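You operate a simulated robot arm through the tools that you are given. There is no shell and no other tool.

Carry out the task below with a simulated robot arm. There is one attempt and no reset: what you move stays moved.

JOB
Bend the purple temple's end to the angle on the teal card.
Fine: hood out till the spot is red, hood back, then the lever; press COLD once, wait for the blue spot and turn the warmer knob off; the lever stays at the line. Where these are worked on the way, their far stop is far enough and under half their travel is too little: warmer hood.

The check looks at the end state, three seconds after you hand in, the way a careful person would. Anything else that was tipped, shoved, dropped, spilled or broken makes it a failure.

ROBOT AND FRAMES
A 7-joint arm with a two-finger parallel gripper, fixed in place. Base frame: the origin is at the foot of the arm, x ahead of it, y to its left, z up; the work surface is at about z = 0.768. Units: m, degrees, N and s.
With the tool pointing down near the work surface it reaches from about 0.22 to 0.68 m from the base axis. Its first joint turns from -66.0 to 66.0 degrees. Payload 2.4 kg.
The tool frame sits at the grasp point between the pads (the TCP): z along the fingers, y along the line on which they close. The tips reach 0.03 m beyond it. The gripper opens to 0.094 m. The fingers are 0.028 m wide and 0.01 m thick; the gripper's body (0.05 by 0.096 m) begins 0.055 m behind the TCP.
Orientation is that of the tool frame in the base frame, as a unit quaternion [w, x, y, z]. With the fingers straight down and closing along the base's y, the tool's x points along the base's -x, its y along +y and its z along -z.

CONTROLS
- The arm moves only by the tool apply_moves. Its argument "moves" is a list that holds one entry, the list of rows, each a list of 7 numbers: the opening, from 0 (shut) to 1 (fully open), then the shift along the tool's x, y, z in m, then the turn, a rotation vector about the tool's x, y, z in degrees. In form: [[[fingers, tx, ty, tz, rx, ry, rz], ...]]. A call has 1 to 20 rows; each row is the pose to reach, as a shift and turn from the pose commanded when the call began, along the tool's axes at that moment. Rows are played at 5 a second. More than 0.05 m and 8.6 degrees between two rows, or a gripper value outside its range, and nothing of the call is played. Where a pose cannot be reached the arm comes as near as it can. A force on the tool above 70 N (or 10 N above the force at the start of the call, whichever is more), or a blocked arm, ends the call early, and 0.2 s more pass. Each finger travels about 0.153 m/s and halts on what it meets, pressing with about 38 N; the grip force reading is that of the motor and also rises with nothing between the fingers. The clock runs only during rows and for 0.2 s after the last one: add rows that repeat a pose to give the fingers time. It gives the time, the measured TCP pose, the force on the tool (base axes), the opening and the grip force at its end, in the units of the frame above (readings bear some noise), with the torque about the TCP (base axes, N m) and any sound that the robot's microphone picked up.
- Cameras (640 x 400 px; columns grow to the right, rows downward): "scene" is fixed at [0.0387, 0.481, 1.437]; the picture's right is [-0.72, -0.69, 0.00], its down [-0.45, 0.47, -0.76] and it looks along [0.53, -0.55, -0.65] (base axes); focal length 272 px, centre (320, 200). "wrist" rides on the gripper at [0.076, 0.014, -0.103] in the tool frame; the picture's right is [-0.18, 0.98, 0.00], its down [-0.75, -0.14, -0.64] and it looks along [-0.63, -0.12, 0.77] (tool axes); focal length 243 px, centre (320, 200). There is no depth. A picture from a camera that has moved, and an enlarged one, comes with that camera's place and axes in the base frame and with its lens.
- camera(camera): a new picture of that camera. It takes no simulated time.
- enlarge(camera, box): a new picture of the part [left, top, right, bottom] of that camera's present view, enlarged. It takes no simulated time.
- job_done(): hands the job in; it is judged then, once.

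Nothing tells you positions but the pictures and the camera data. Unless the task says otherwise, let go and move clear before handing in.

The tools are called after "Emit:" as a command line: name --argument value ..., lists and objects as JSON in quotes. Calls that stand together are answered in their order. apply_moves: Moves the arm, as the interface text tells. Its arguments: {"type":"object","properties":{"moves":{"type":"array","items":{"type":"array","items":{"type":"array","items":{"type":"number"}}}}},"required":["moves"]} The other tools are called the same way: camera (camera) takes a picture; enlarge (camera, box) takes an enlarged picture of a part of a camera's view; job_done () hands the job in.

At the start:

```text
t: 0.0
eef_pos: [0.4385, -0.0023, 1.0985]
tcp_rot: [0.0, 0.0, 1.0, 0.0]
force: [0.9, -0.3, 0.8]
torque: [0.01, -0.02, -0.01]
opening: 0.0939
gripper_force: 0.1
```

scene: 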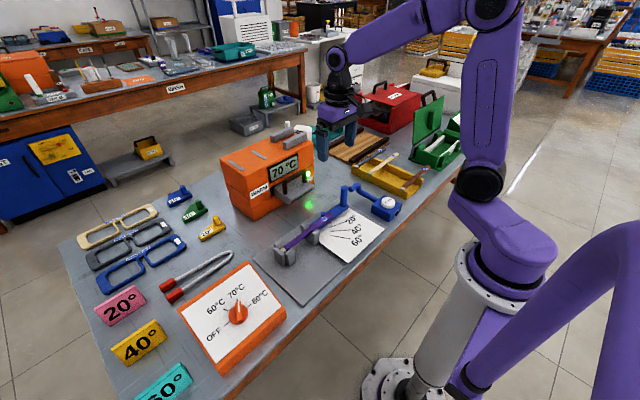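
wrist: 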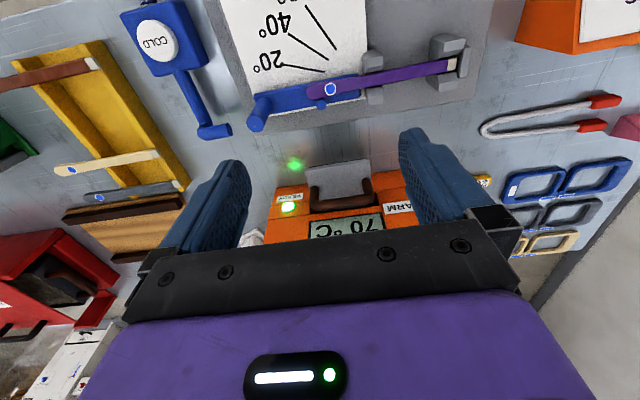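

I see an orange warmer with a hood handle, a temple held in a bending jig with a blue lever, a COLD button, and a knob set to 70 °C. I'll look closer before moving anything.

Emit:
enlarge --camera "scene" --box '[200, 110, 420, 290]'

Emit:
enlarge --camera "scene" --box '[60, 250, 300, 400]'

Emit:
enlarge --camera "wrist" --box '[100, 0, 540, 260]'

```text
2.22 times, centred on (310, 200) of scene
camera zoom: at [0.0387, 0.481, 1.437], right [-0.72, -0.69, 0.0], down [-0.45, 0.47, -0.76], along [0.53, -0.55, -0.65], focal length 604 px, centre (342, 200)
```

zoom: 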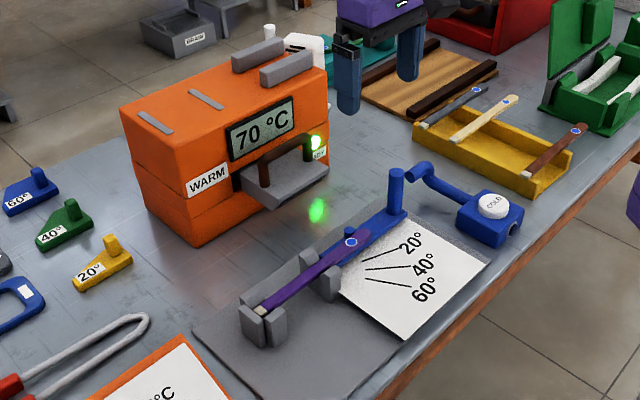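

```text
2.67 times, centred on (180, 325) of scene
camera zoom: at [0.0387, 0.481, 1.437], right [-0.72, -0.69, 0.0], down [-0.45, 0.47, -0.76], along [0.53, -0.55, -0.65], focal length 725 px, centre (693, -133)
```

zoom: 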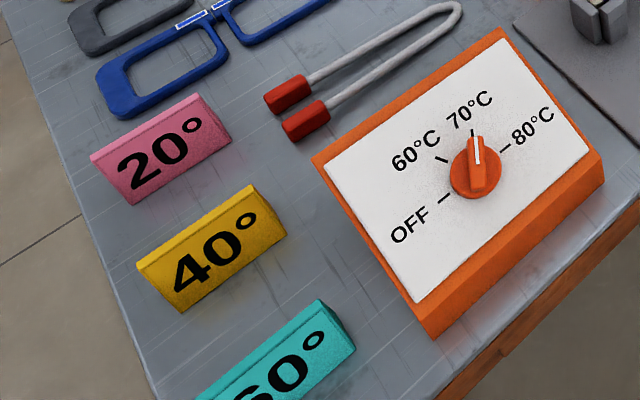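

```text
1.45 times, centred on (320, 130) of wrist
camera zoom: at [0.363, 0.0126, 1.2006], right [0.18, 0.98, 0.0], down [0.75, -0.14, 0.64], along [0.63, -0.12, -0.77], focal length 353 px, centre (320, 302)
```

zoom: 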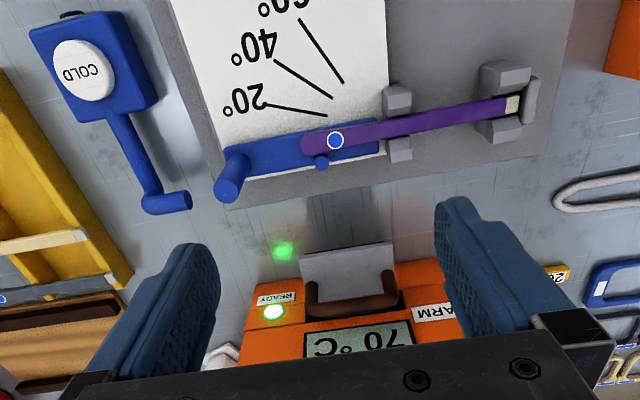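

The teal card reads 60°, and the jig's lines fan from a pivot near (0.47, 0.05). The lever peg is near (0.475, -0.106). Next I'll examine the hood handle, COLD button and knob in more detail.

Emit:
enlarge --camera "scene" --box '[260, 140, 350, 200]'

Emit:
enlarge --camera "wrist" --box '[240, 130, 420, 250]'

Emit:
enlarge --camera "scene" --box '[270, 170, 410, 270]'

Emit:
enlarge --camera "wrist" --box '[220, 20, 490, 160]'

```text
6.67 times, centred on (305, 170) of scene
camera zoom: at [0.0387, 0.481, 1.437], right [-0.72, -0.69, 0.0], down [-0.45, 0.47, -0.76], along [0.53, -0.55, -0.65], focal length 1812 px, centre (420, 400)
```

zoom: 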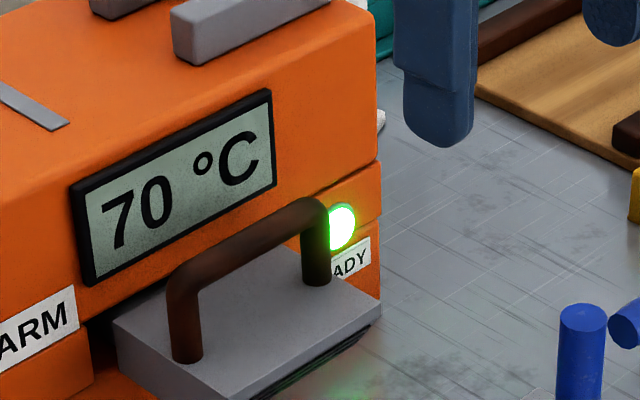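

```text
3.33 times, centred on (330, 190) of wrist
camera zoom: at [0.363, 0.0126, 1.2006], right [0.18, 0.98, 0.0], down [0.75, -0.14, 0.64], along [0.63, -0.12, -0.77], focal length 809 px, centre (287, 233)
```

zoom: 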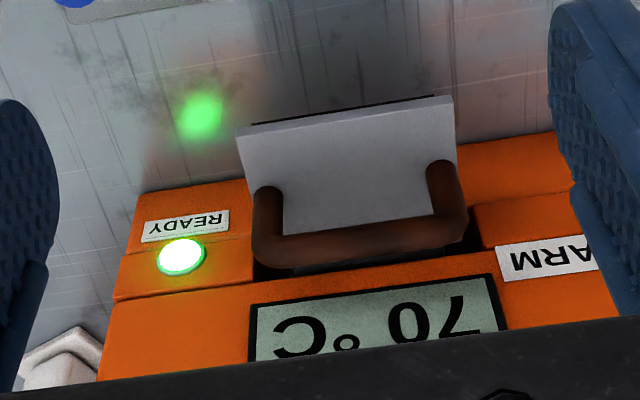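

```text
4.00 times, centred on (340, 220) of scene
camera zoom: at [0.0387, 0.481, 1.437], right [-0.72, -0.69, 0.0], down [-0.45, 0.47, -0.76], along [0.53, -0.55, -0.65], focal length 1087 px, centre (240, 120)
```

zoom: 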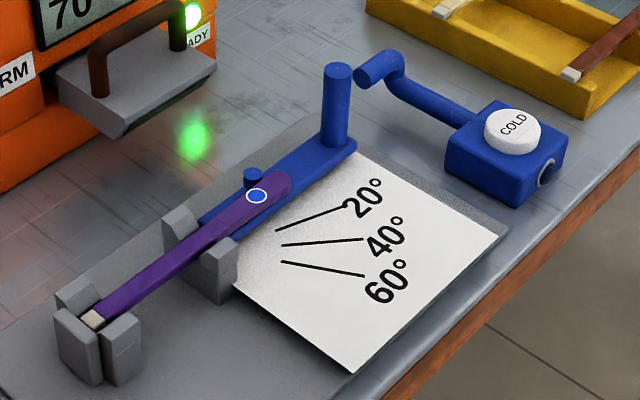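

```text
2.37 times, centred on (355, 90) of wrist
camera zoom: at [0.363, 0.0126, 1.2006], right [0.18, 0.98, 0.0], down [0.75, -0.14, 0.64], along [0.63, -0.12, -0.77], focal length 575 px, centre (237, 461)
```

zoom: 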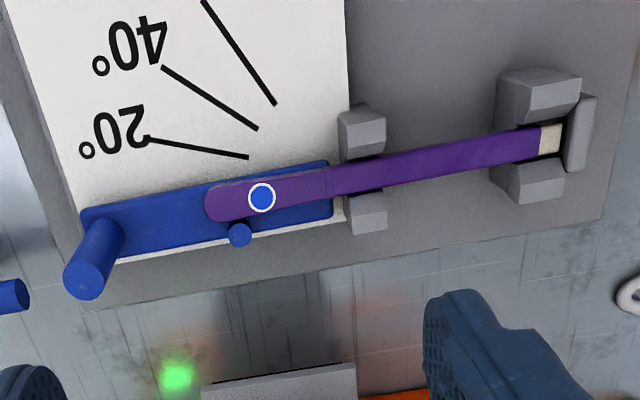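

I place the hood's handle bar at x≈0.62, y≈0, z≈0.90, with the box face at about x≈0.667. COLD is at (0.369, -0.21, 0.812) and the knob near (0.39, 0.39). First I'll rotate the gripper so it closes along base x, then look again.

Emit:
apply_moves --moves '[[[1, 0, 0, 0, 0, 0, 8], [1, 0, 0, 0, 0, 0, 16], [1, 0, 0, 0, 0, 0, 24], [1, 0, 0, 0, 0, 0, 32], [1, 0, 0, 0, 0, 0, 40], [1, 0, 0, 0, 0, 0, 48], [1, 0, 0, 0, 0, 0, 56], [1, 0, 0, 0, 0, 0, 64], [1, 0, 0, 0, 0, 0, 72], [1, 0, 0, 0, 0, 0, 80], [1, 0, 0, 0, 0, 0, 86], [0.4, 0, 0, 0, 0, 0, 90], [0.4, 0, 0, 0, 0, 0, 90], [0.4, 0, 0, 0, 0, 0, 90]]]'

Emit:
camera --camera "wrist"

Emit:
camera --camera "scene"

```text
t: 3.0
eef_pos: [0.4372, -0.0017, 1.099]
tcp_rot: [0.0, 0.707, 0.707, 0.001]
force: [0.7, 0.0, 0.3]
torque: [0.0, 0.01, 0.01]
opening: 0.0378
gripper_force: 0.0
```

```text
taken
camera wrist: at [0.4526, 0.0748, 1.2007], right [0.98, -0.18, 0.0], down [-0.14, -0.75, 0.64], along [-0.12, -0.63, -0.77], focal length 243 px, centre (320, 200)
```

wrist: 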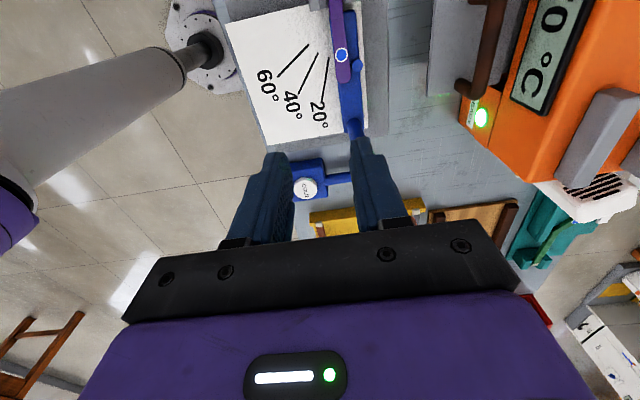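

```text
taken
```

scene: 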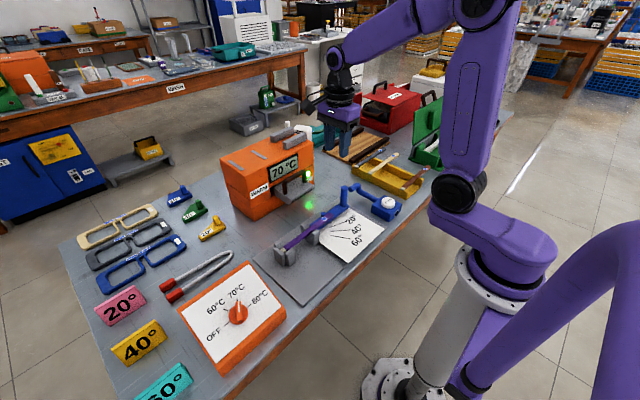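

The rotation worked and the bar-to-box gap is now visible from this side. I'll enlarge it to measure the clearance.

Emit:
enlarge --camera "wrist" --box '[410, 0, 600, 130]'

Emit:
enlarge --camera "wrist" --box '[210, 0, 420, 220]'

```text
3.08 times, centred on (505, 65) of wrist
camera zoom: at [0.4526, 0.0748, 1.2007], right [0.98, -0.18, 0.0], down [-0.14, -0.75, 0.64], along [-0.12, -0.63, -0.77], focal length 746 px, centre (-249, 615)
```

zoom: 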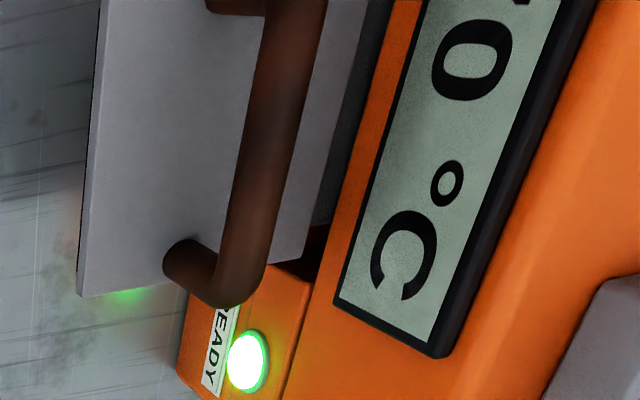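

```text
1.82 times, centred on (315, 110) of wrist
camera zoom: at [0.4526, 0.0748, 1.2007], right [0.98, -0.18, 0.0], down [-0.14, -0.75, 0.64], along [-0.12, -0.63, -0.77], focal length 441 px, centre (329, 364)
```

zoom: 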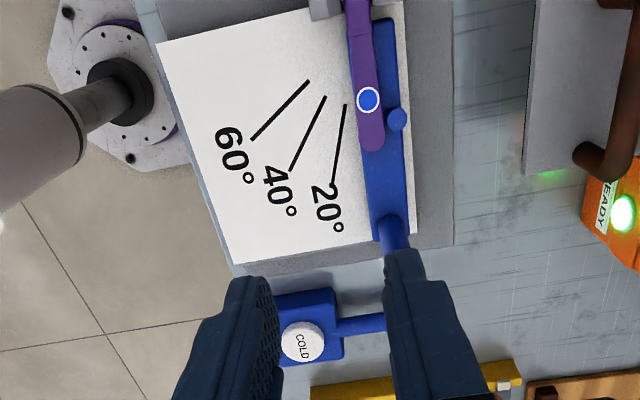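

The gap behind the bar is about 3.5 cm, and the bar sits at x≈0.615, z≈0.905. I'll tilt the tool 30° forward and stop about 7 cm short of the bar.

Emit:
apply_moves --moves '[[[0.38, 0, 0.025, 0.02, -6, 0, 0], [0.38, 0, 0.055, 0.045, -12, 0, 0], [0.38, 0.001, 0.085, 0.07, -18, 0, 0], [0.38, 0.001, 0.112, 0.097, -24, 0, 0], [0.38, 0.002, 0.138, 0.125, -30, 0, 0], [0.38, 0.002, 0.138, 0.125, -30, 0, 0], [0.38, 0.002, 0.138, 0.125, -30, 0, 0]]]'

Emit:
camera --camera "wrist"

Emit:
enlarge --camera "scene" --box '[220, 100, 420, 225]'

```text
t: 4.6
eef_pos: [0.578, 0.0, 0.9734]
tcp_rot: [0.183, 0.683, 0.683, 0.183]
force: [0.3, -0.4, 0.3]
torque: [-0.05, -0.02, -0.02]
opening: 0.0359
gripper_force: 0.2
```

```text
taken
camera wrist: at [0.539, 0.0778, 1.068], right [0.85, -0.18, 0.49], down [-0.44, -0.75, 0.49], along [0.28, -0.63, -0.72], focal length 243 px, centre (320, 200)
```

wrist: 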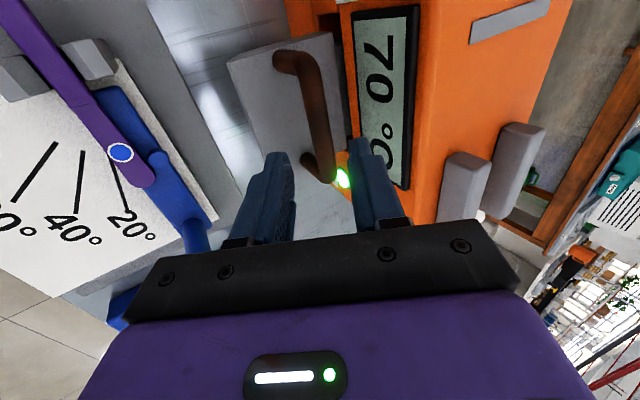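

```text
3.20 times, centred on (320, 162) of scene
camera zoom: at [0.0388, 0.481, 1.437], right [-0.72, -0.69, 0.0], down [-0.45, 0.47, -0.76], along [0.53, -0.55, -0.65], focal length 870 px, centre (320, 320)
```

zoom: 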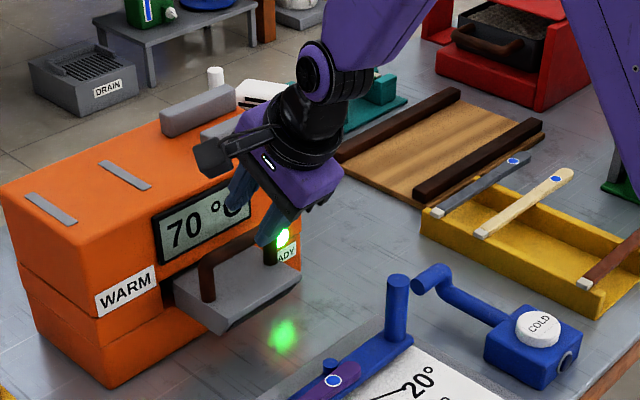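

The bar lines up with the tool's approach axis within about a millimetre. I'll advance 6.5 cm and check before gripping.

Emit:
apply_moves --moves '[[[0.38, 0, 0, 0.015, 0, 0, 0], [0.38, 0, 0, 0.03, 0, 0, 0], [0.38, 0, 0, 0.045, 0, 0, 0], [0.38, 0, 0, 0.055, 0, 0, 0], [0.38, 0, 0, 0.066, 0, 0, 0], [0.38, 0, 0, 0.066, 0, 0, 0]]]'

Emit:
camera --camera "wrist"

Emit:
enlarge --camera "scene" --box '[250, 130, 350, 200]'

```text
t: 6.0
eef_pos: [0.6099, 0.0006, 0.9168]
tcp_rot: [0.183, 0.683, 0.683, 0.184]
force: [0.7, 0.3, -0.8]
torque: [-0.02, -0.01, 0.02]
opening: 0.0358
gripper_force: 0.0
```

```text
taken
camera wrist: at [0.5714, 0.0775, 1.0118], right [0.85, -0.18, 0.49], down [-0.44, -0.75, 0.49], along [0.28, -0.63, -0.72], focal length 243 px, centre (320, 200)
```

wrist: 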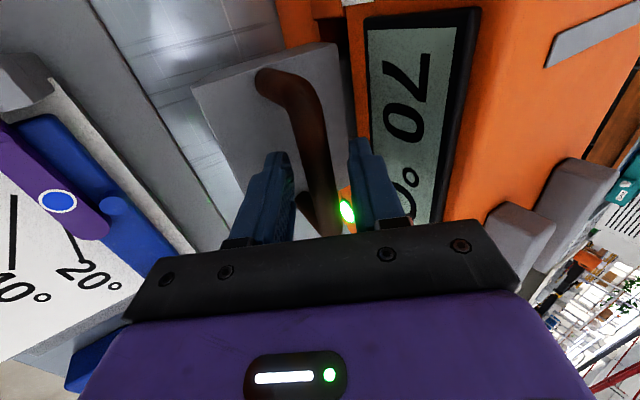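

```text
5.71 times, centred on (300, 165) of scene
camera zoom: at [0.0387, 0.481, 1.437], right [-0.72, -0.69, 0.0], down [-0.45, 0.47, -0.76], along [0.53, -0.55, -0.65], focal length 1553 px, centre (434, 400)
```

zoom: 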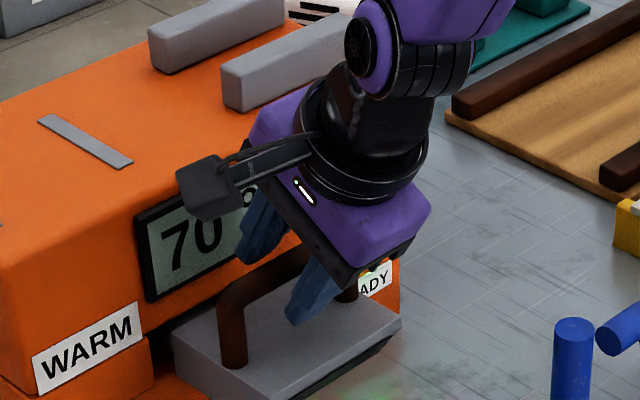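

The fingers straddle the bar cleanly. I'll grip it and pull toward the jig a little, then check.

Emit:
apply_moves --moves '[[[0, 0, 0, 0, 0, 0, 0], [0, 0, 0, 0, 0, 0, 0], [0, 0, -0.00866, -0.005, 0, 0, 0], [0, 0, -0.0173, -0.01, 0, 0, 0], [0, 0, -0.026, -0.015, 0, 0, 0]]]'

Emit:
enlarge --camera "scene" --box '[240, 130, 390, 250]'

Emit:
camera --camera "wrist"

```text
t: 7.2
eef_pos: [0.5801, 0.0007, 0.9172]
tcp_rot: [0.183, 0.683, 0.682, 0.184]
force: [0.4, 0.3, 8.9]
torque: [-0.27, -0.05, -0.17]
opening: 0.0155
gripper_force: 45.3
```

```text
3.33 times, centred on (315, 190) of scene
camera zoom: at [0.0386, 0.481, 1.437], right [-0.72, -0.69, 0.0], down [-0.45, 0.47, -0.76], along [0.53, -0.55, -0.65], focal length 906 px, centre (337, 233)
```

zoom: 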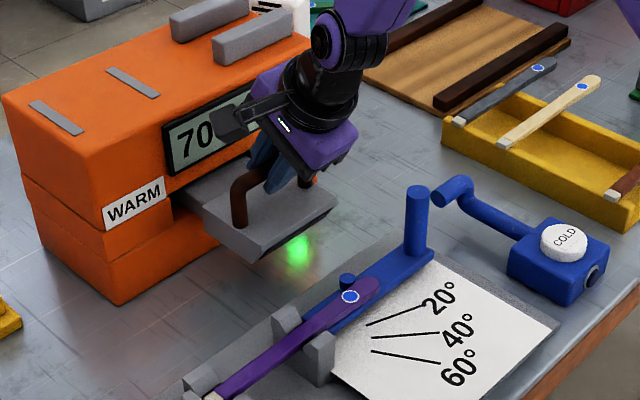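

```text
taken
camera wrist: at [0.5413, 0.0775, 1.0118], right [0.85, -0.18, 0.49], down [-0.45, -0.75, 0.48], along [0.28, -0.63, -0.72], focal length 243 px, centre (320, 200)
```

wrist: 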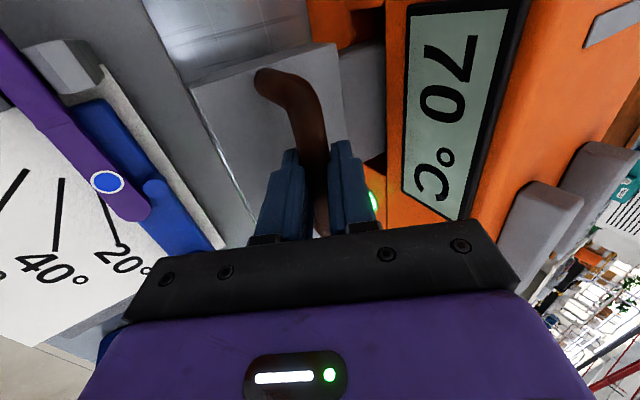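

The hood slides freely with little force. I'll keep pulling it out toward the temple.

Emit:
apply_moves --moves '[[[0, 0, -0.0173, -0.01, 0, 0, 0], [0, 0, -0.0346, -0.02, 0, 0, 0], [0, 0, -0.052, -0.03, 0, 0, 0], [0, 0, -0.0693, -0.04, 0, 0, 0], [0, 0, -0.0866, -0.05, 0, 0, 0]]]'

Emit:
enlarge --camera "scene" --box '[240, 130, 390, 250]'

Emit:
camera --camera "wrist"

```text
t: 8.2
eef_pos: [0.5182, 0.0, 0.9192]
tcp_rot: [0.193, 0.68, 0.68, 0.193]
force: [22.3, 2.5, -26.8]
torque: [0.05, -0.16, 0.02]
opening: 0.0155
gripper_force: 45.0
stopped in row 4: the force on the tool passed its limit at 92 N (the readings are from after the stop); the commanded pose is now the measured one
```

```text
3.33 times, centred on (315, 190) of scene
camera zoom: at [0.0398, 0.481, 1.4369], right [-0.72, -0.69, 0.0], down [-0.45, 0.47, -0.76], along [0.53, -0.55, -0.65], focal length 906 px, centre (337, 233)
```

zoom: 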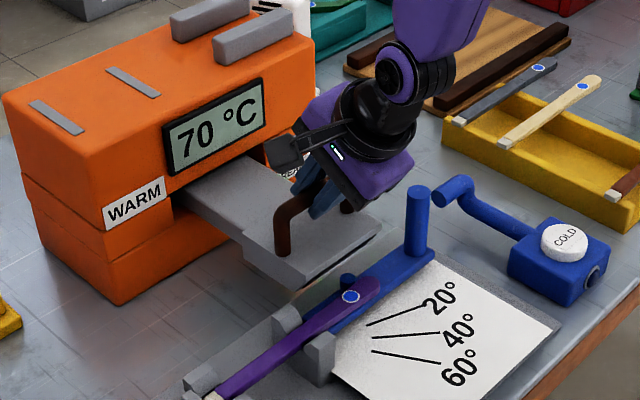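

```text
taken
camera wrist: at [0.4767, 0.0775, 1.0134], right [0.84, -0.18, 0.52], down [-0.46, -0.75, 0.47], along [0.3, -0.63, -0.71], focal length 243 px, centre (320, 200)
```

wrist: 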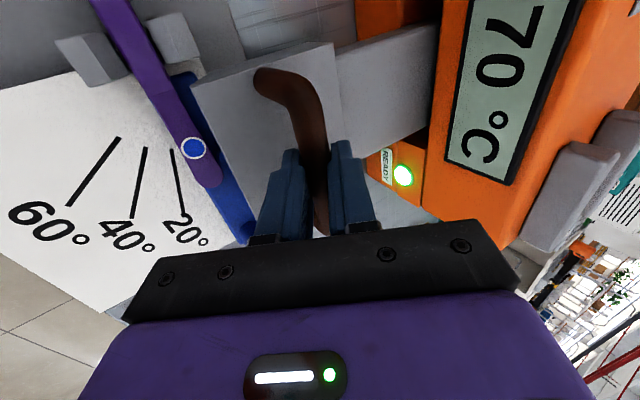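

The pull stopped against something at about 9 cm of travel. I need to see whether that is the hood's far stop or contact with the jig pin.

Emit:
enlarge --camera "scene" --box '[290, 180, 360, 230]'

Emit:
enlarge --camera "wrist" --box '[130, 30, 330, 250]'

```text
8.00 times, centred on (325, 205) of scene
camera zoom: at [0.0398, 0.481, 1.4369], right [-0.72, -0.69, 0.0], down [-0.45, 0.47, -0.76], along [0.53, -0.55, -0.65], focal length 2174 px, centre (280, 160)
```

zoom: 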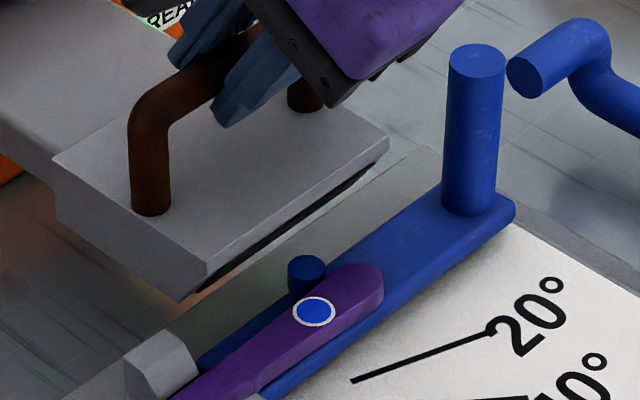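

```text
1.82 times, centred on (230, 140) of wrist
camera zoom: at [0.4767, 0.0775, 1.0134], right [0.84, -0.18, 0.52], down [-0.46, -0.75, 0.47], along [0.3, -0.63, -0.71], focal length 441 px, centre (484, 309)
```

zoom: 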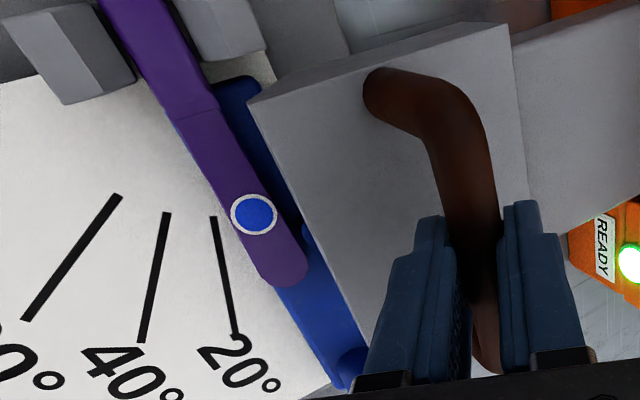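

Hood front is at x≈0.495 and its underside is above the pin. The lever hasn't moved despite the 92 N, so this is the hood's far stop. I'll hold here and watch the spot.

Emit:
apply_moves --moves '[[[0, 0, 0, 0, 0, 0, 0], [0, 0, 0, 0, 0, 0, 0], [0, 0, 0, 0, 0, 0, 0], [0, 0, 0, 0, 0, 0, 0], [0, 0, 0, 0, 0, 0, 0]]]'

Emit:
enlarge --camera "scene" --box '[290, 180, 360, 230]'

```text
t: 9.4
eef_pos: [0.5192, 0.0012, 0.9193]
tcp_rot: [0.192, 0.68, 0.68, 0.194]
force: [30.4, 1.5, -31.9]
torque: [-0.07, -0.06, 0.0]
opening: 0.0157
gripper_force: 45.4
```

```text
8.00 times, centred on (325, 205) of scene
camera zoom: at [0.0401, 0.481, 1.4369], right [-0.72, -0.69, 0.0], down [-0.45, 0.47, -0.76], along [0.53, -0.55, -0.65], focal length 2174 px, centre (280, 160)
```

zoom: 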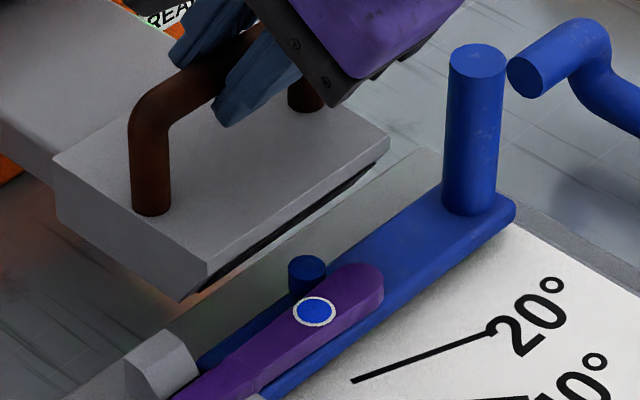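

The spot is still blue after about 1.4 s at the stop. I'll keep waiting in short steps.

Emit:
apply_moves --moves '[[[0, 0, 0, 0, 0, 0, 0], [0, 0, 0, 0, 0, 0, 0], [0, 0, 0, 0, 0, 0, 0], [0, 0, 0, 0, 0, 0, 0], [0, 0, 0, 0, 0, 0, 0]]]'

Emit:
enlarge --camera "scene" --box '[290, 180, 360, 230]'

```text
t: 10.6
eef_pos: [0.5172, 0.0012, 0.9197]
tcp_rot: [0.193, 0.68, 0.681, 0.193]
force: [29.2, -0.1, -27.2]
torque: [-0.01, -0.14, 0.0]
opening: 0.0153
gripper_force: 44.9
```

```text
8.00 times, centred on (325, 205) of scene
camera zoom: at [0.04, 0.481, 1.4369], right [-0.72, -0.69, 0.0], down [-0.45, 0.47, -0.76], along [0.53, -0.55, -0.65], focal length 2174 px, centre (280, 160)
```

zoom: 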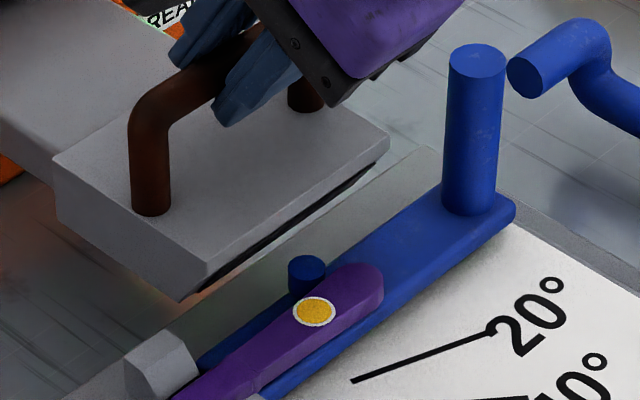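

The spot has turned yellow, so it is heating as intended. I'll continue in short waits until it is red.

Emit:
apply_moves --moves '[[[0, 0, 0, 0, 0, 0, 0], [0, 0, 0, 0, 0, 0, 0], [0, 0, 0, 0, 0, 0, 0]]]'

Emit:
enlarge --camera "scene" --box '[290, 180, 360, 230]'

```text
t: 11.4
eef_pos: [0.5182, 0.0008, 0.9205]
tcp_rot: [0.193, 0.68, 0.68, 0.193]
force: [27.9, -0.1, -24.6]
torque: [0.0, -0.16, 0.03]
opening: 0.0155
gripper_force: 45.0
```

```text
8.00 times, centred on (325, 205) of scene
camera zoom: at [0.0399, 0.481, 1.4369], right [-0.72, -0.69, 0.0], down [-0.45, 0.47, -0.76], along [0.53, -0.55, -0.65], focal length 2174 px, centre (280, 160)
```

zoom: 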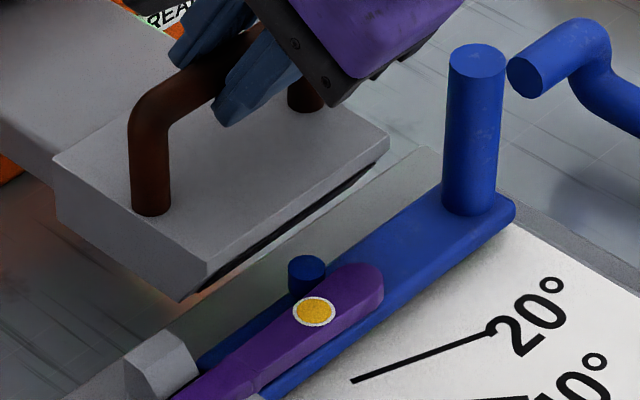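

Still yellow, so I'll wait a little more.

Emit:
apply_moves --moves '[[[0, 0, 0, 0, 0, 0, 0], [0, 0, 0, 0, 0, 0, 0], [0, 0, 0, 0, 0, 0, 0], [0, 0, 0, 0, 0, 0, 0]]]'

Emit:
enlarge --camera "scene" --box '[290, 180, 360, 230]'

```text
t: 12.4
eef_pos: [0.5171, 0.0003, 0.92]
tcp_rot: [0.193, 0.68, 0.68, 0.193]
force: [26.8, -0.4, -22.4]
torque: [-0.03, -0.18, 0.0]
opening: 0.0157
gripper_force: 45.1
```

```text
8.00 times, centred on (325, 205) of scene
camera zoom: at [0.0398, 0.481, 1.4369], right [-0.72, -0.69, 0.0], down [-0.45, 0.47, -0.76], along [0.53, -0.55, -0.65], focal length 2174 px, centre (280, 160)
```

zoom: 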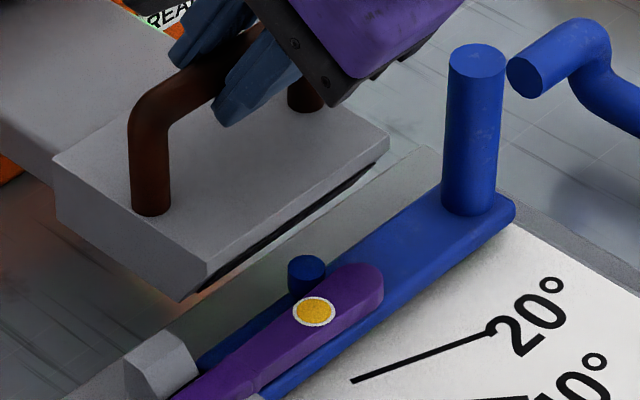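

It's still yellow, and I'll keep waiting.

Emit:
apply_moves --moves '[[[0, 0, 0, 0, 0, 0, 0], [0, 0, 0, 0, 0, 0, 0], [0, 0, 0, 0, 0, 0, 0], [0, 0, 0, 0, 0, 0, 0]]]'

Emit:
enlarge --camera "scene" --box '[290, 180, 360, 230]'

```text
t: 13.4
eef_pos: [0.5171, 0.0007, 0.92]
tcp_rot: [0.193, 0.68, 0.68, 0.193]
force: [25.5, -1.0, -19.1]
torque: [0.01, -0.14, -0.02]
opening: 0.0154
gripper_force: 44.8
```

```text
8.00 times, centred on (325, 205) of scene
camera zoom: at [0.0398, 0.481, 1.4369], right [-0.72, -0.69, 0.0], down [-0.45, 0.47, -0.76], along [0.53, -0.55, -0.65], focal length 2174 px, centre (280, 160)
```

zoom: 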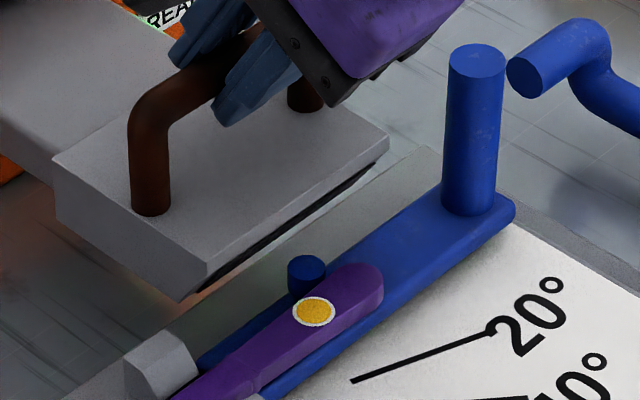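

Yellow persists; the heating is slow but steady. I'll wait another second.

Emit:
apply_moves --moves '[[[0, 0, 0, 0, 0, 0, 0], [0, 0, 0, 0, 0, 0, 0], [0, 0, 0, 0, 0, 0, 0], [0, 0, 0, 0, 0, 0, 0]]]'

Emit:
enlarge --camera "scene" --box '[290, 180, 360, 230]'

```text
t: 14.4
eef_pos: [0.5176, 0.0013, 0.9201]
tcp_rot: [0.194, 0.681, 0.679, 0.193]
force: [25.7, -1.3, -16.8]
torque: [0.0, -0.17, 0.03]
opening: 0.0155
gripper_force: 44.3
```

```text
8.00 times, centred on (325, 205) of scene
camera zoom: at [0.0397, 0.4809, 1.437], right [-0.72, -0.69, 0.0], down [-0.45, 0.47, -0.76], along [0.53, -0.55, -0.65], focal length 2174 px, centre (280, 160)
```

zoom: 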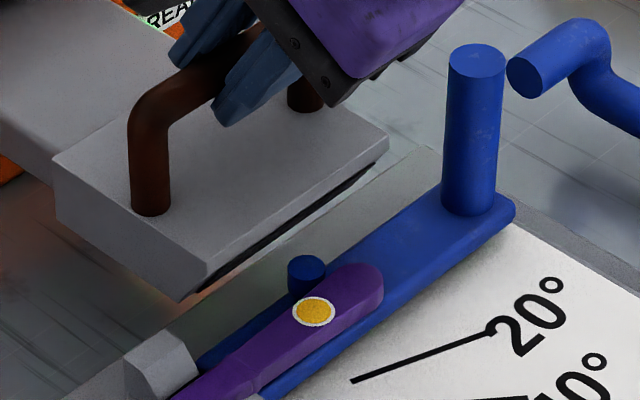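

The spot is still yellow at 6 s of heating. I'll give it more time.

Emit:
apply_moves --moves '[[[0, 0, 0, 0, 0, 0, 0], [0, 0, 0, 0, 0, 0, 0], [0, 0, 0, 0, 0, 0, 0], [0, 0, 0, 0, 0, 0, 0]]]'

Emit:
enlarge --camera "scene" --box '[290, 180, 360, 230]'

```text
t: 15.4
eef_pos: [0.5179, 0.0006, 0.9206]
tcp_rot: [0.194, 0.68, 0.68, 0.192]
force: [23.4, -0.8, -15.3]
torque: [0.0, -0.17, 0.0]
opening: 0.0159
gripper_force: 44.8
```

```text
8.00 times, centred on (325, 205) of scene
camera zoom: at [0.0396, 0.4809, 1.437], right [-0.72, -0.69, 0.0], down [-0.45, 0.47, -0.76], along [0.53, -0.55, -0.65], focal length 2174 px, centre (280, 160)
```

zoom: 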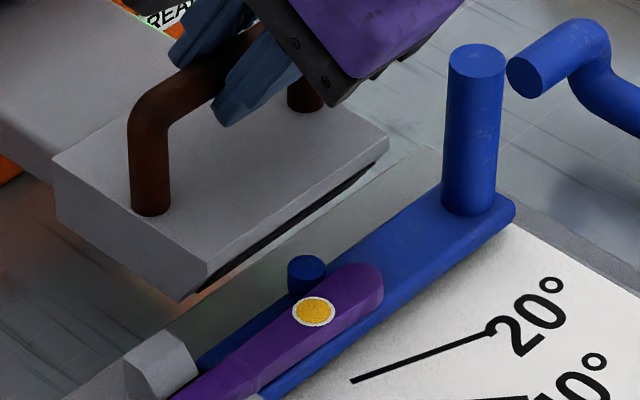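

No change yet, so I'll continue holding and watching.

Emit:
apply_moves --moves '[[[0, 0, 0, 0, 0, 0, 0], [0, 0, 0, 0, 0, 0, 0], [0, 0, 0, 0, 0, 0, 0], [0, 0, 0, 0, 0, 0, 0], [0, 0, 0, 0, 0, 0, 0]]]'

Emit:
enlarge --camera "scene" --box '[290, 180, 360, 230]'

Emit:
camera --camera "scene"

```text
t: 16.6
eef_pos: [0.5164, 0.0011, 0.9197]
tcp_rot: [0.193, 0.68, 0.68, 0.193]
force: [22.8, -0.6, -13.0]
torque: [0.0, -0.16, 0.05]
opening: 0.0155
gripper_force: 44.8
```

```text
8.00 times, centred on (325, 205) of scene
camera zoom: at [0.0396, 0.4809, 1.437], right [-0.72, -0.69, 0.0], down [-0.45, 0.47, -0.76], along [0.53, -0.55, -0.65], focal length 2174 px, centre (280, 160)
```

zoom: 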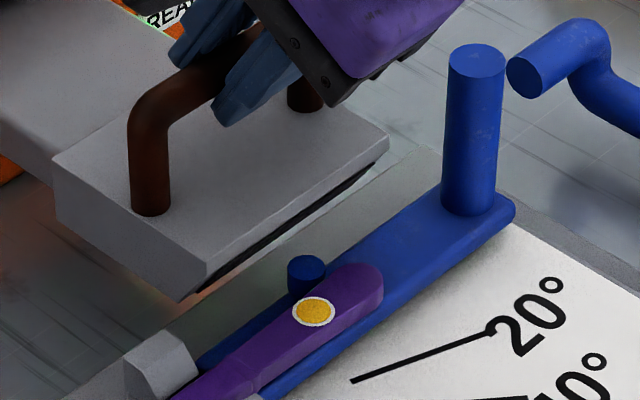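

```text
taken
```

scene: 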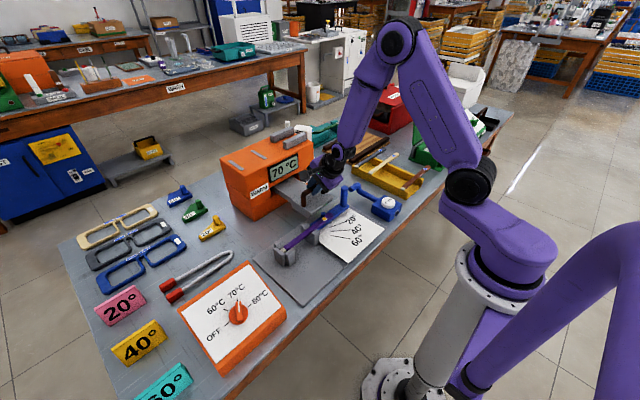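

It remains yellow. The warmer shows READY, so I'll continue waiting in slightly longer steps.

Emit:
apply_moves --moves '[[[0, 0, 0, 0, 0, 0, 0], [0, 0, 0, 0, 0, 0, 0], [0, 0, 0, 0, 0, 0, 0], [0, 0, 0, 0, 0, 0, 0], [0, 0, 0, 0, 0, 0, 0], [0, 0, 0, 0, 0, 0, 0]]]'

Emit:
enlarge --camera "scene" --box '[290, 180, 360, 230]'

```text
t: 18.0
eef_pos: [0.5171, 0.0005, 0.9201]
tcp_rot: [0.194, 0.68, 0.68, 0.193]
force: [21.9, -0.2, -11.0]
torque: [-0.01, -0.1, 0.03]
opening: 0.0157
gripper_force: 45.2
```

```text
8.00 times, centred on (325, 205) of scene
camera zoom: at [0.0395, 0.4809, 1.437], right [-0.72, -0.69, 0.0], down [-0.45, 0.47, -0.76], along [0.53, -0.55, -0.65], focal length 2174 px, centre (280, 160)
```

zoom: 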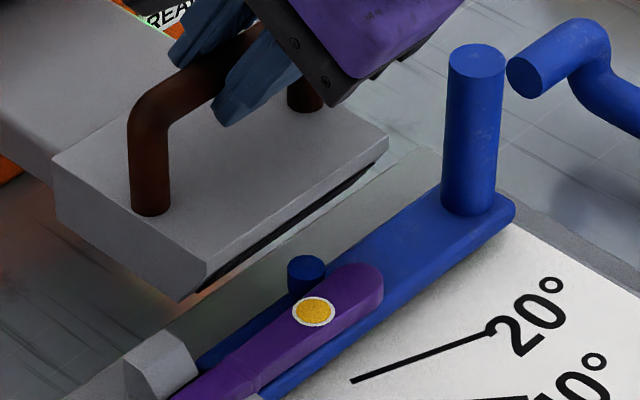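

Still yellow at t=18 s, so I'll wait further.

Emit:
apply_moves --moves '[[[0, 0, 0, 0, 0, 0, 0], [0, 0, 0, 0, 0, 0, 0], [0, 0, 0, 0, 0, 0, 0], [0, 0, 0, 0, 0, 0, 0], [0, 0, 0, 0, 0, 0, 0], [0, 0, 0, 0, 0, 0, 0], [0, 0, 0, 0, 0, 0, 0]]]'

Emit:
enlarge --camera "scene" --box '[290, 180, 360, 230]'

```text
t: 19.6
eef_pos: [0.5183, 0.0006, 0.9202]
tcp_rot: [0.193, 0.68, 0.68, 0.194]
force: [22.1, -0.9, -9.1]
torque: [0.01, -0.16, 0.01]
opening: 0.0154
gripper_force: 44.8
```

```text
8.00 times, centred on (325, 205) of scene
camera zoom: at [0.0394, 0.4809, 1.437], right [-0.72, -0.69, 0.0], down [-0.45, 0.47, -0.76], along [0.53, -0.55, -0.65], focal length 2174 px, centre (280, 160)
```

zoom: 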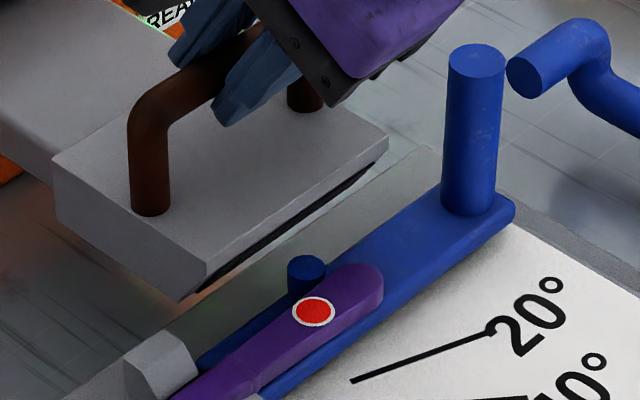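

The spot is red. I'll push the hood back to its closed stop right away, release and back off.

Emit:
apply_moves --moves '[[[0, 0, 0.017, 0.0105, 0, 0, 0], [0, 0, 0.038, 0.0236, 0, 0, 0], [0, 0, 0.0596, 0.0368, 0, 0, 0], [0, 0, 0.0757, 0.0467, 0, 0, 0], [0, 0, 0.0796, 0.0491, 0, 0, 0], [0.4, 0, 0.079, 0.0488, 0, 0, 0], [0.4, 0, 0.079, 0.0488, 0, 0, 0], [0.4, 0, 0.079, 0.0288, 0, 0, 0], [0.4, 0, 0.079, 0.0038, 0, 0, 0], [0.4, 0, 0.079, -0.0212, 0, 0, 0]]]'

Emit:
camera --camera "scene"

Emit:
camera --camera "wrist"

```text
t: 21.8
eef_pos: [0.5725, 0.0009, 0.978]
tcp_rot: [0.192, 0.681, 0.68, 0.192]
force: [-0.1, -0.9, 0.4]
torque: [0.01, 0.0, 0.0]
opening: 0.0375
gripper_force: 0.0
```

```text
taken
```

scene: 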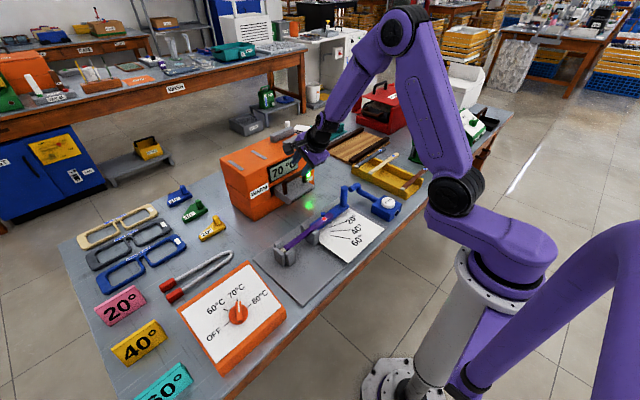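

```text
taken
camera wrist: at [0.5315, 0.0771, 1.0717], right [0.84, -0.18, 0.52], down [-0.46, -0.75, 0.47], along [0.3, -0.63, -0.71], focal length 243 px, centre (320, 200)
```

wrist: 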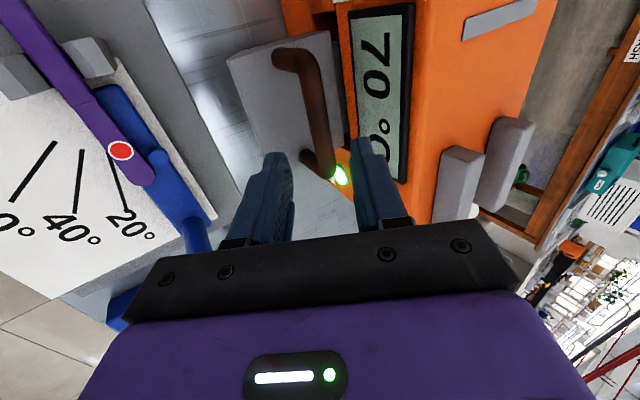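

The hood is home and the spot is still red. I'll go straight to the lever peg, upright and fingers opened around it, and check alignment from above.

Emit:
apply_moves --moves '[[[0.6, -0.02, -0.02, -0.02, 8, 0, 0], [0.65, -0.05, -0.045, -0.03, 16, 0, 0], [0.65, -0.08, -0.075, -0.025, 24, 0, 0], [0.65, -0.108, -0.1004, -0.017, 31.6, 0, 0], [0.65, -0.108, -0.1004, -0.017, 31.6, 0, 0]]]'

Emit:
enlarge --camera "scene" --box '[270, 130, 430, 250]'

Emit:
camera --camera "wrist"

```text
t: 23.0
eef_pos: [0.4765, -0.1088, 0.9422]
tcp_rot: [-0.001, 0.707, 0.707, 0.0]
force: [-0.1, 0.7, 0.1]
torque: [-0.04, 0.02, 0.0]
opening: 0.0611
gripper_force: 0.0
```

```text
3.33 times, centred on (350, 190) of scene
camera zoom: at [0.0388, 0.4809, 1.437], right [-0.72, -0.69, 0.0], down [-0.45, 0.47, -0.76], along [0.53, -0.55, -0.65], focal length 906 px, centre (220, 233)
```

zoom: 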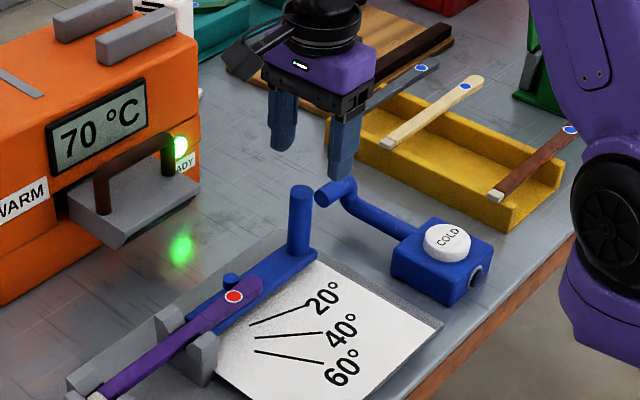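

```text
taken
camera wrist: at [0.4912, -0.0311, 1.0437], right [0.98, -0.18, 0.0], down [-0.14, -0.75, 0.64], along [-0.12, -0.63, -0.77], focal length 243 px, centre (320, 200)
```

wrist: 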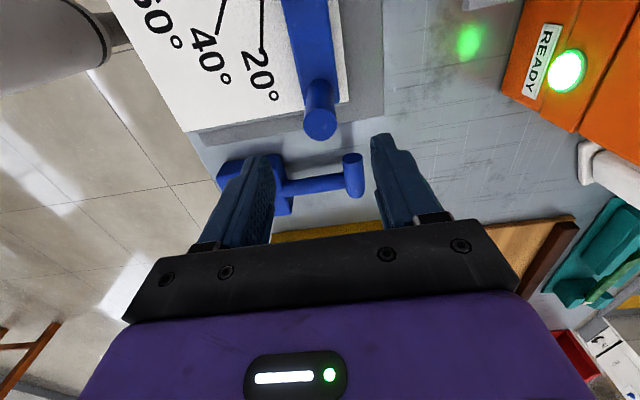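

The peg sits right under the gripper at about (0.478, -0.105). I'll descend, grip it and sweep the lever along its arc to about 54°, then check against the 60° line.

Emit:
apply_moves --moves '[[[0.65, 0.002, 0.001, 0.035, 0, 0, 0], [0.65, 0.002, 0.001, 0.07, 0, 0, 0], [0.65, 0.002, 0.001, 0.1, 0, 0, 0], [0, 0.002, 0.001, 0.1, 0, 0, 0], [0, 0.002, 0.001, 0.1, 0, 0, 0], [0, 0.002, -0.009, 0.1, 0, 0, 0], [0, 0.0035, -0.03, 0.1, 0, 0, 4], [0, 0.008, -0.051, 0.1, 0, 0, 8], [0, 0.015, -0.071, 0.1, 0, 0, 12], [0, 0.025, -0.09, 0.1, 0, 0, 16], [0, 0.038, -0.107, 0.1, 0, 0, 20], [0, 0.053, -0.123, 0.1, 0, 0, 24], [0, 0.065, -0.133, 0.1, 0, 0, 27], [0, 0.065, -0.133, 0.1, 0, 0, 27]]]'

Emit:
enlarge --camera "scene" --box '[270, 130, 430, 270]'

Emit:
camera --camera "wrist"

```text
t: 26.0
eef_pos: [0.3463, -0.0424, 0.8414]
tcp_rot: [0.004, 0.853, 0.523, 0.002]
force: [29.8, 18.7, 12.7]
torque: [1.08, 1.62, -0.38]
opening: 0.0239
gripper_force: 45.1
```

```text
2.86 times, centred on (350, 200) of scene
camera zoom: at [0.0394, 0.4814, 1.4368], right [-0.72, -0.69, 0.0], down [-0.45, 0.47, -0.76], along [0.53, -0.55, -0.65], focal length 776 px, centre (234, 200)
```

zoom: 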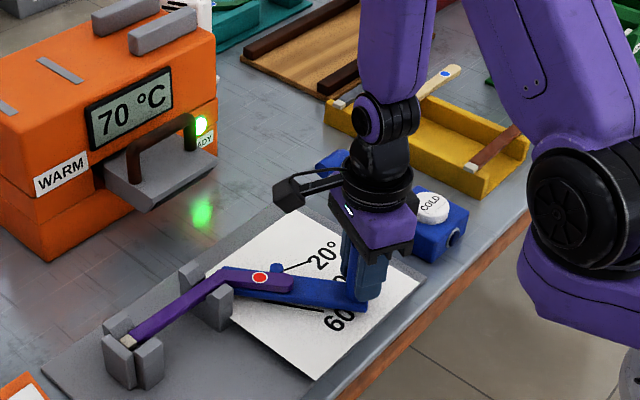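

```text
taken
camera wrist: at [0.3941, 0.0204, 0.9439], right [0.79, -0.61, 0.01], down [-0.47, -0.61, 0.64], along [-0.39, -0.51, -0.77], focal length 243 px, centre (320, 200)
```

wrist: 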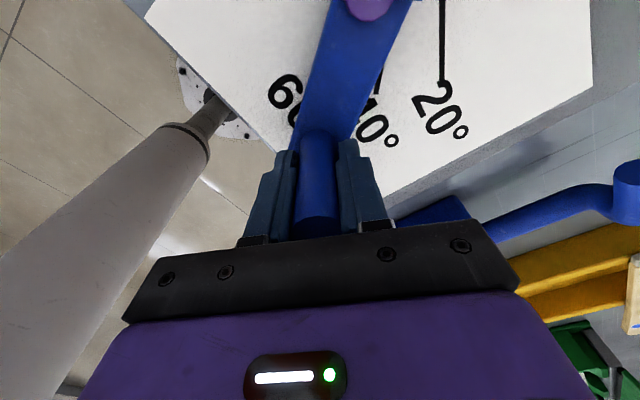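

The temple is bending with the lever, now near 54°, and the spot is still red. I'll take it on to 60°.

Emit:
apply_moves --moves '[[[0, 0.0041, -0.0068, 0, 0, 0, 1.5], [0, 0.0082, -0.0137, 0, 0, 0, 3], [0, 0.0082, -0.0137, 0, 0, 0, 3]]]'

Emit:
enlarge --camera "scene" --box '[300, 180, 400, 260]'

Emit:
camera --camera "wrist"

```text
t: 26.8
eef_pos: [0.3384, -0.0278, 0.8423]
tcp_rot: [0.003, 0.866, 0.5, 0.002]
force: [30.8, 15.2, 32.0]
torque: [1.31, 1.81, -0.32]
opening: 0.0242
gripper_force: 44.8
```

```text
5.00 times, centred on (350, 220) of scene
camera zoom: at [0.0392, 0.4813, 1.4368], right [-0.72, -0.69, 0.0], down [-0.45, 0.47, -0.76], along [0.53, -0.55, -0.65], focal length 1359 px, centre (170, 100)
```

zoom: 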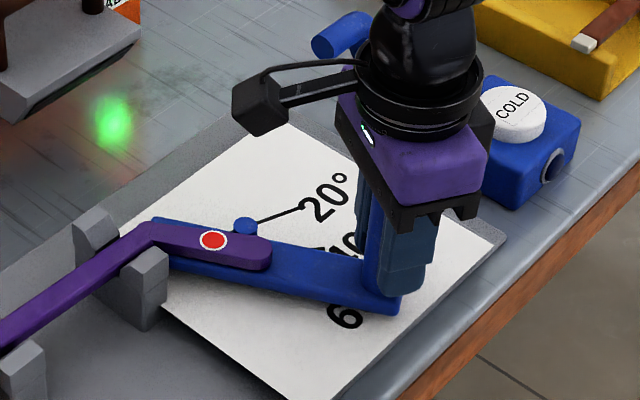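

```text
taken
camera wrist: at [0.3888, 0.0305, 0.9434], right [0.76, -0.65, 0.01], down [-0.5, -0.58, 0.64], along [-0.41, -0.49, -0.77], focal length 243 px, centre (320, 200)
```

wrist: 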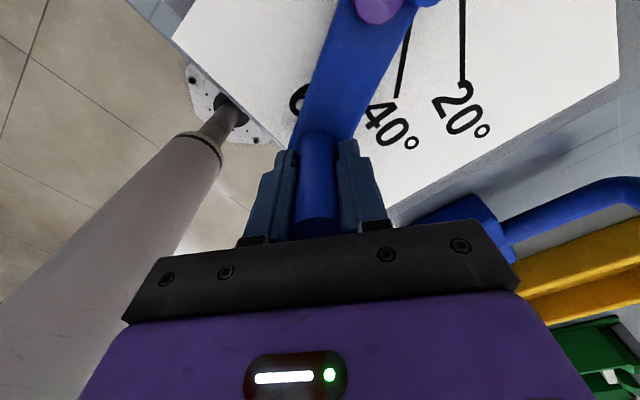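

The lever is about at 60° by my estimate. I'll take closer views to check it against the line and label, which takes no simulated time.

Emit:
enlarge --camera "scene" --box '[310, 210, 374, 250]'

Emit:
enlarge --camera "wrist" --box '[240, 0, 480, 150]'

```text
10.00 times, centred on (342, 230) of scene
camera zoom: at [0.0392, 0.4813, 1.4368], right [-0.72, -0.69, 0.0], down [-0.45, 0.47, -0.76], along [0.53, -0.55, -0.65], focal length 2718 px, centre (100, -100)
```

zoom: 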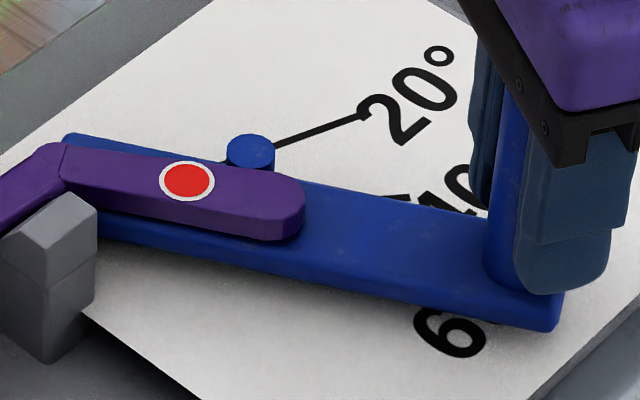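

```text
2.67 times, centred on (360, 75) of wrist
camera zoom: at [0.3888, 0.0305, 0.9434], right [0.76, -0.65, 0.01], down [-0.5, -0.58, 0.64], along [-0.41, -0.49, -0.77], focal length 647 px, centre (213, 533)
```

zoom: 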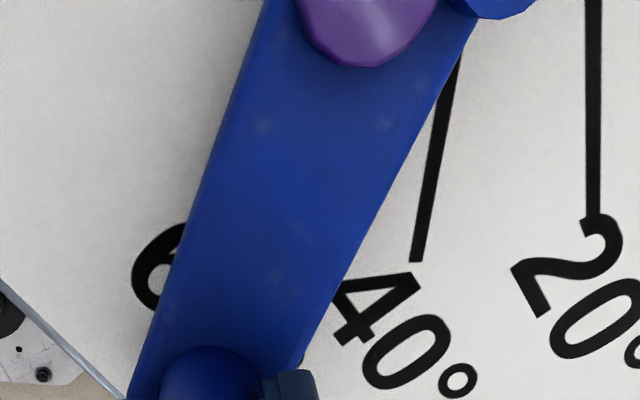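

Several independent estimates from TCP position, edge slopes and chord all put the lever at 60° ± 1.5°. I'll release it, rise clear and verify that it holds before pressing COLD.

Emit:
apply_moves --moves '[[[0.55, 0, 0, 0, 0, 0, 0], [0.55, 0, 0, 0, 0, 0, 0], [0.55, 0, 0, -0.04, 0, 0, 0], [0.55, 0, 0, -0.08, 0, 0, 0], [0.3, 0, 0, -0.11, 0, 0, 0]]]'

Emit:
enlarge --camera "scene" --box '[294, 190, 390, 250]'

Emit:
camera --camera "wrist"

```text
t: 28.0
eef_pos: [0.3349, -0.0286, 0.9515]
tcp_rot: [0.001, 0.866, 0.5, 0.0]
force: [-0.6, 1.0, 0.2]
torque: [0.03, 0.02, 0.03]
opening: 0.0281
gripper_force: 0.1
```

```text
6.67 times, centred on (342, 220) of scene
camera zoom: at [0.0387, 0.481, 1.437], right [-0.72, -0.69, 0.0], down [-0.45, 0.47, -0.76], along [0.53, -0.55, -0.65], focal length 1812 px, centre (173, 67)
```

zoom: 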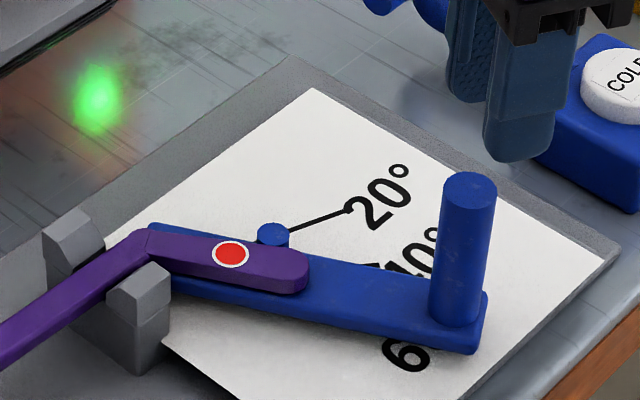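

```text
taken
camera wrist: at [0.3858, 0.0306, 1.0518], right [0.76, -0.65, 0.0], down [-0.5, -0.58, 0.64], along [-0.42, -0.49, -0.77], focal length 243 px, centre (320, 200)
```

wrist: 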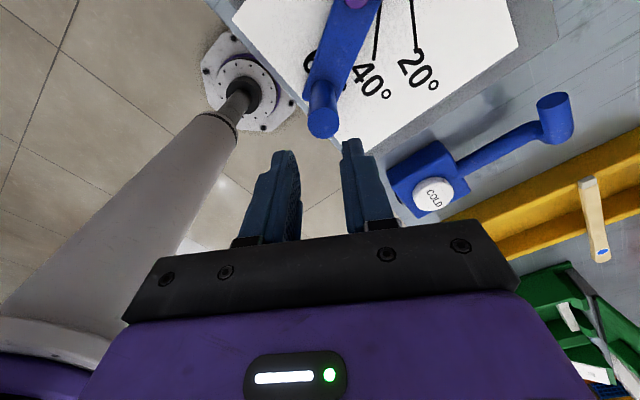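

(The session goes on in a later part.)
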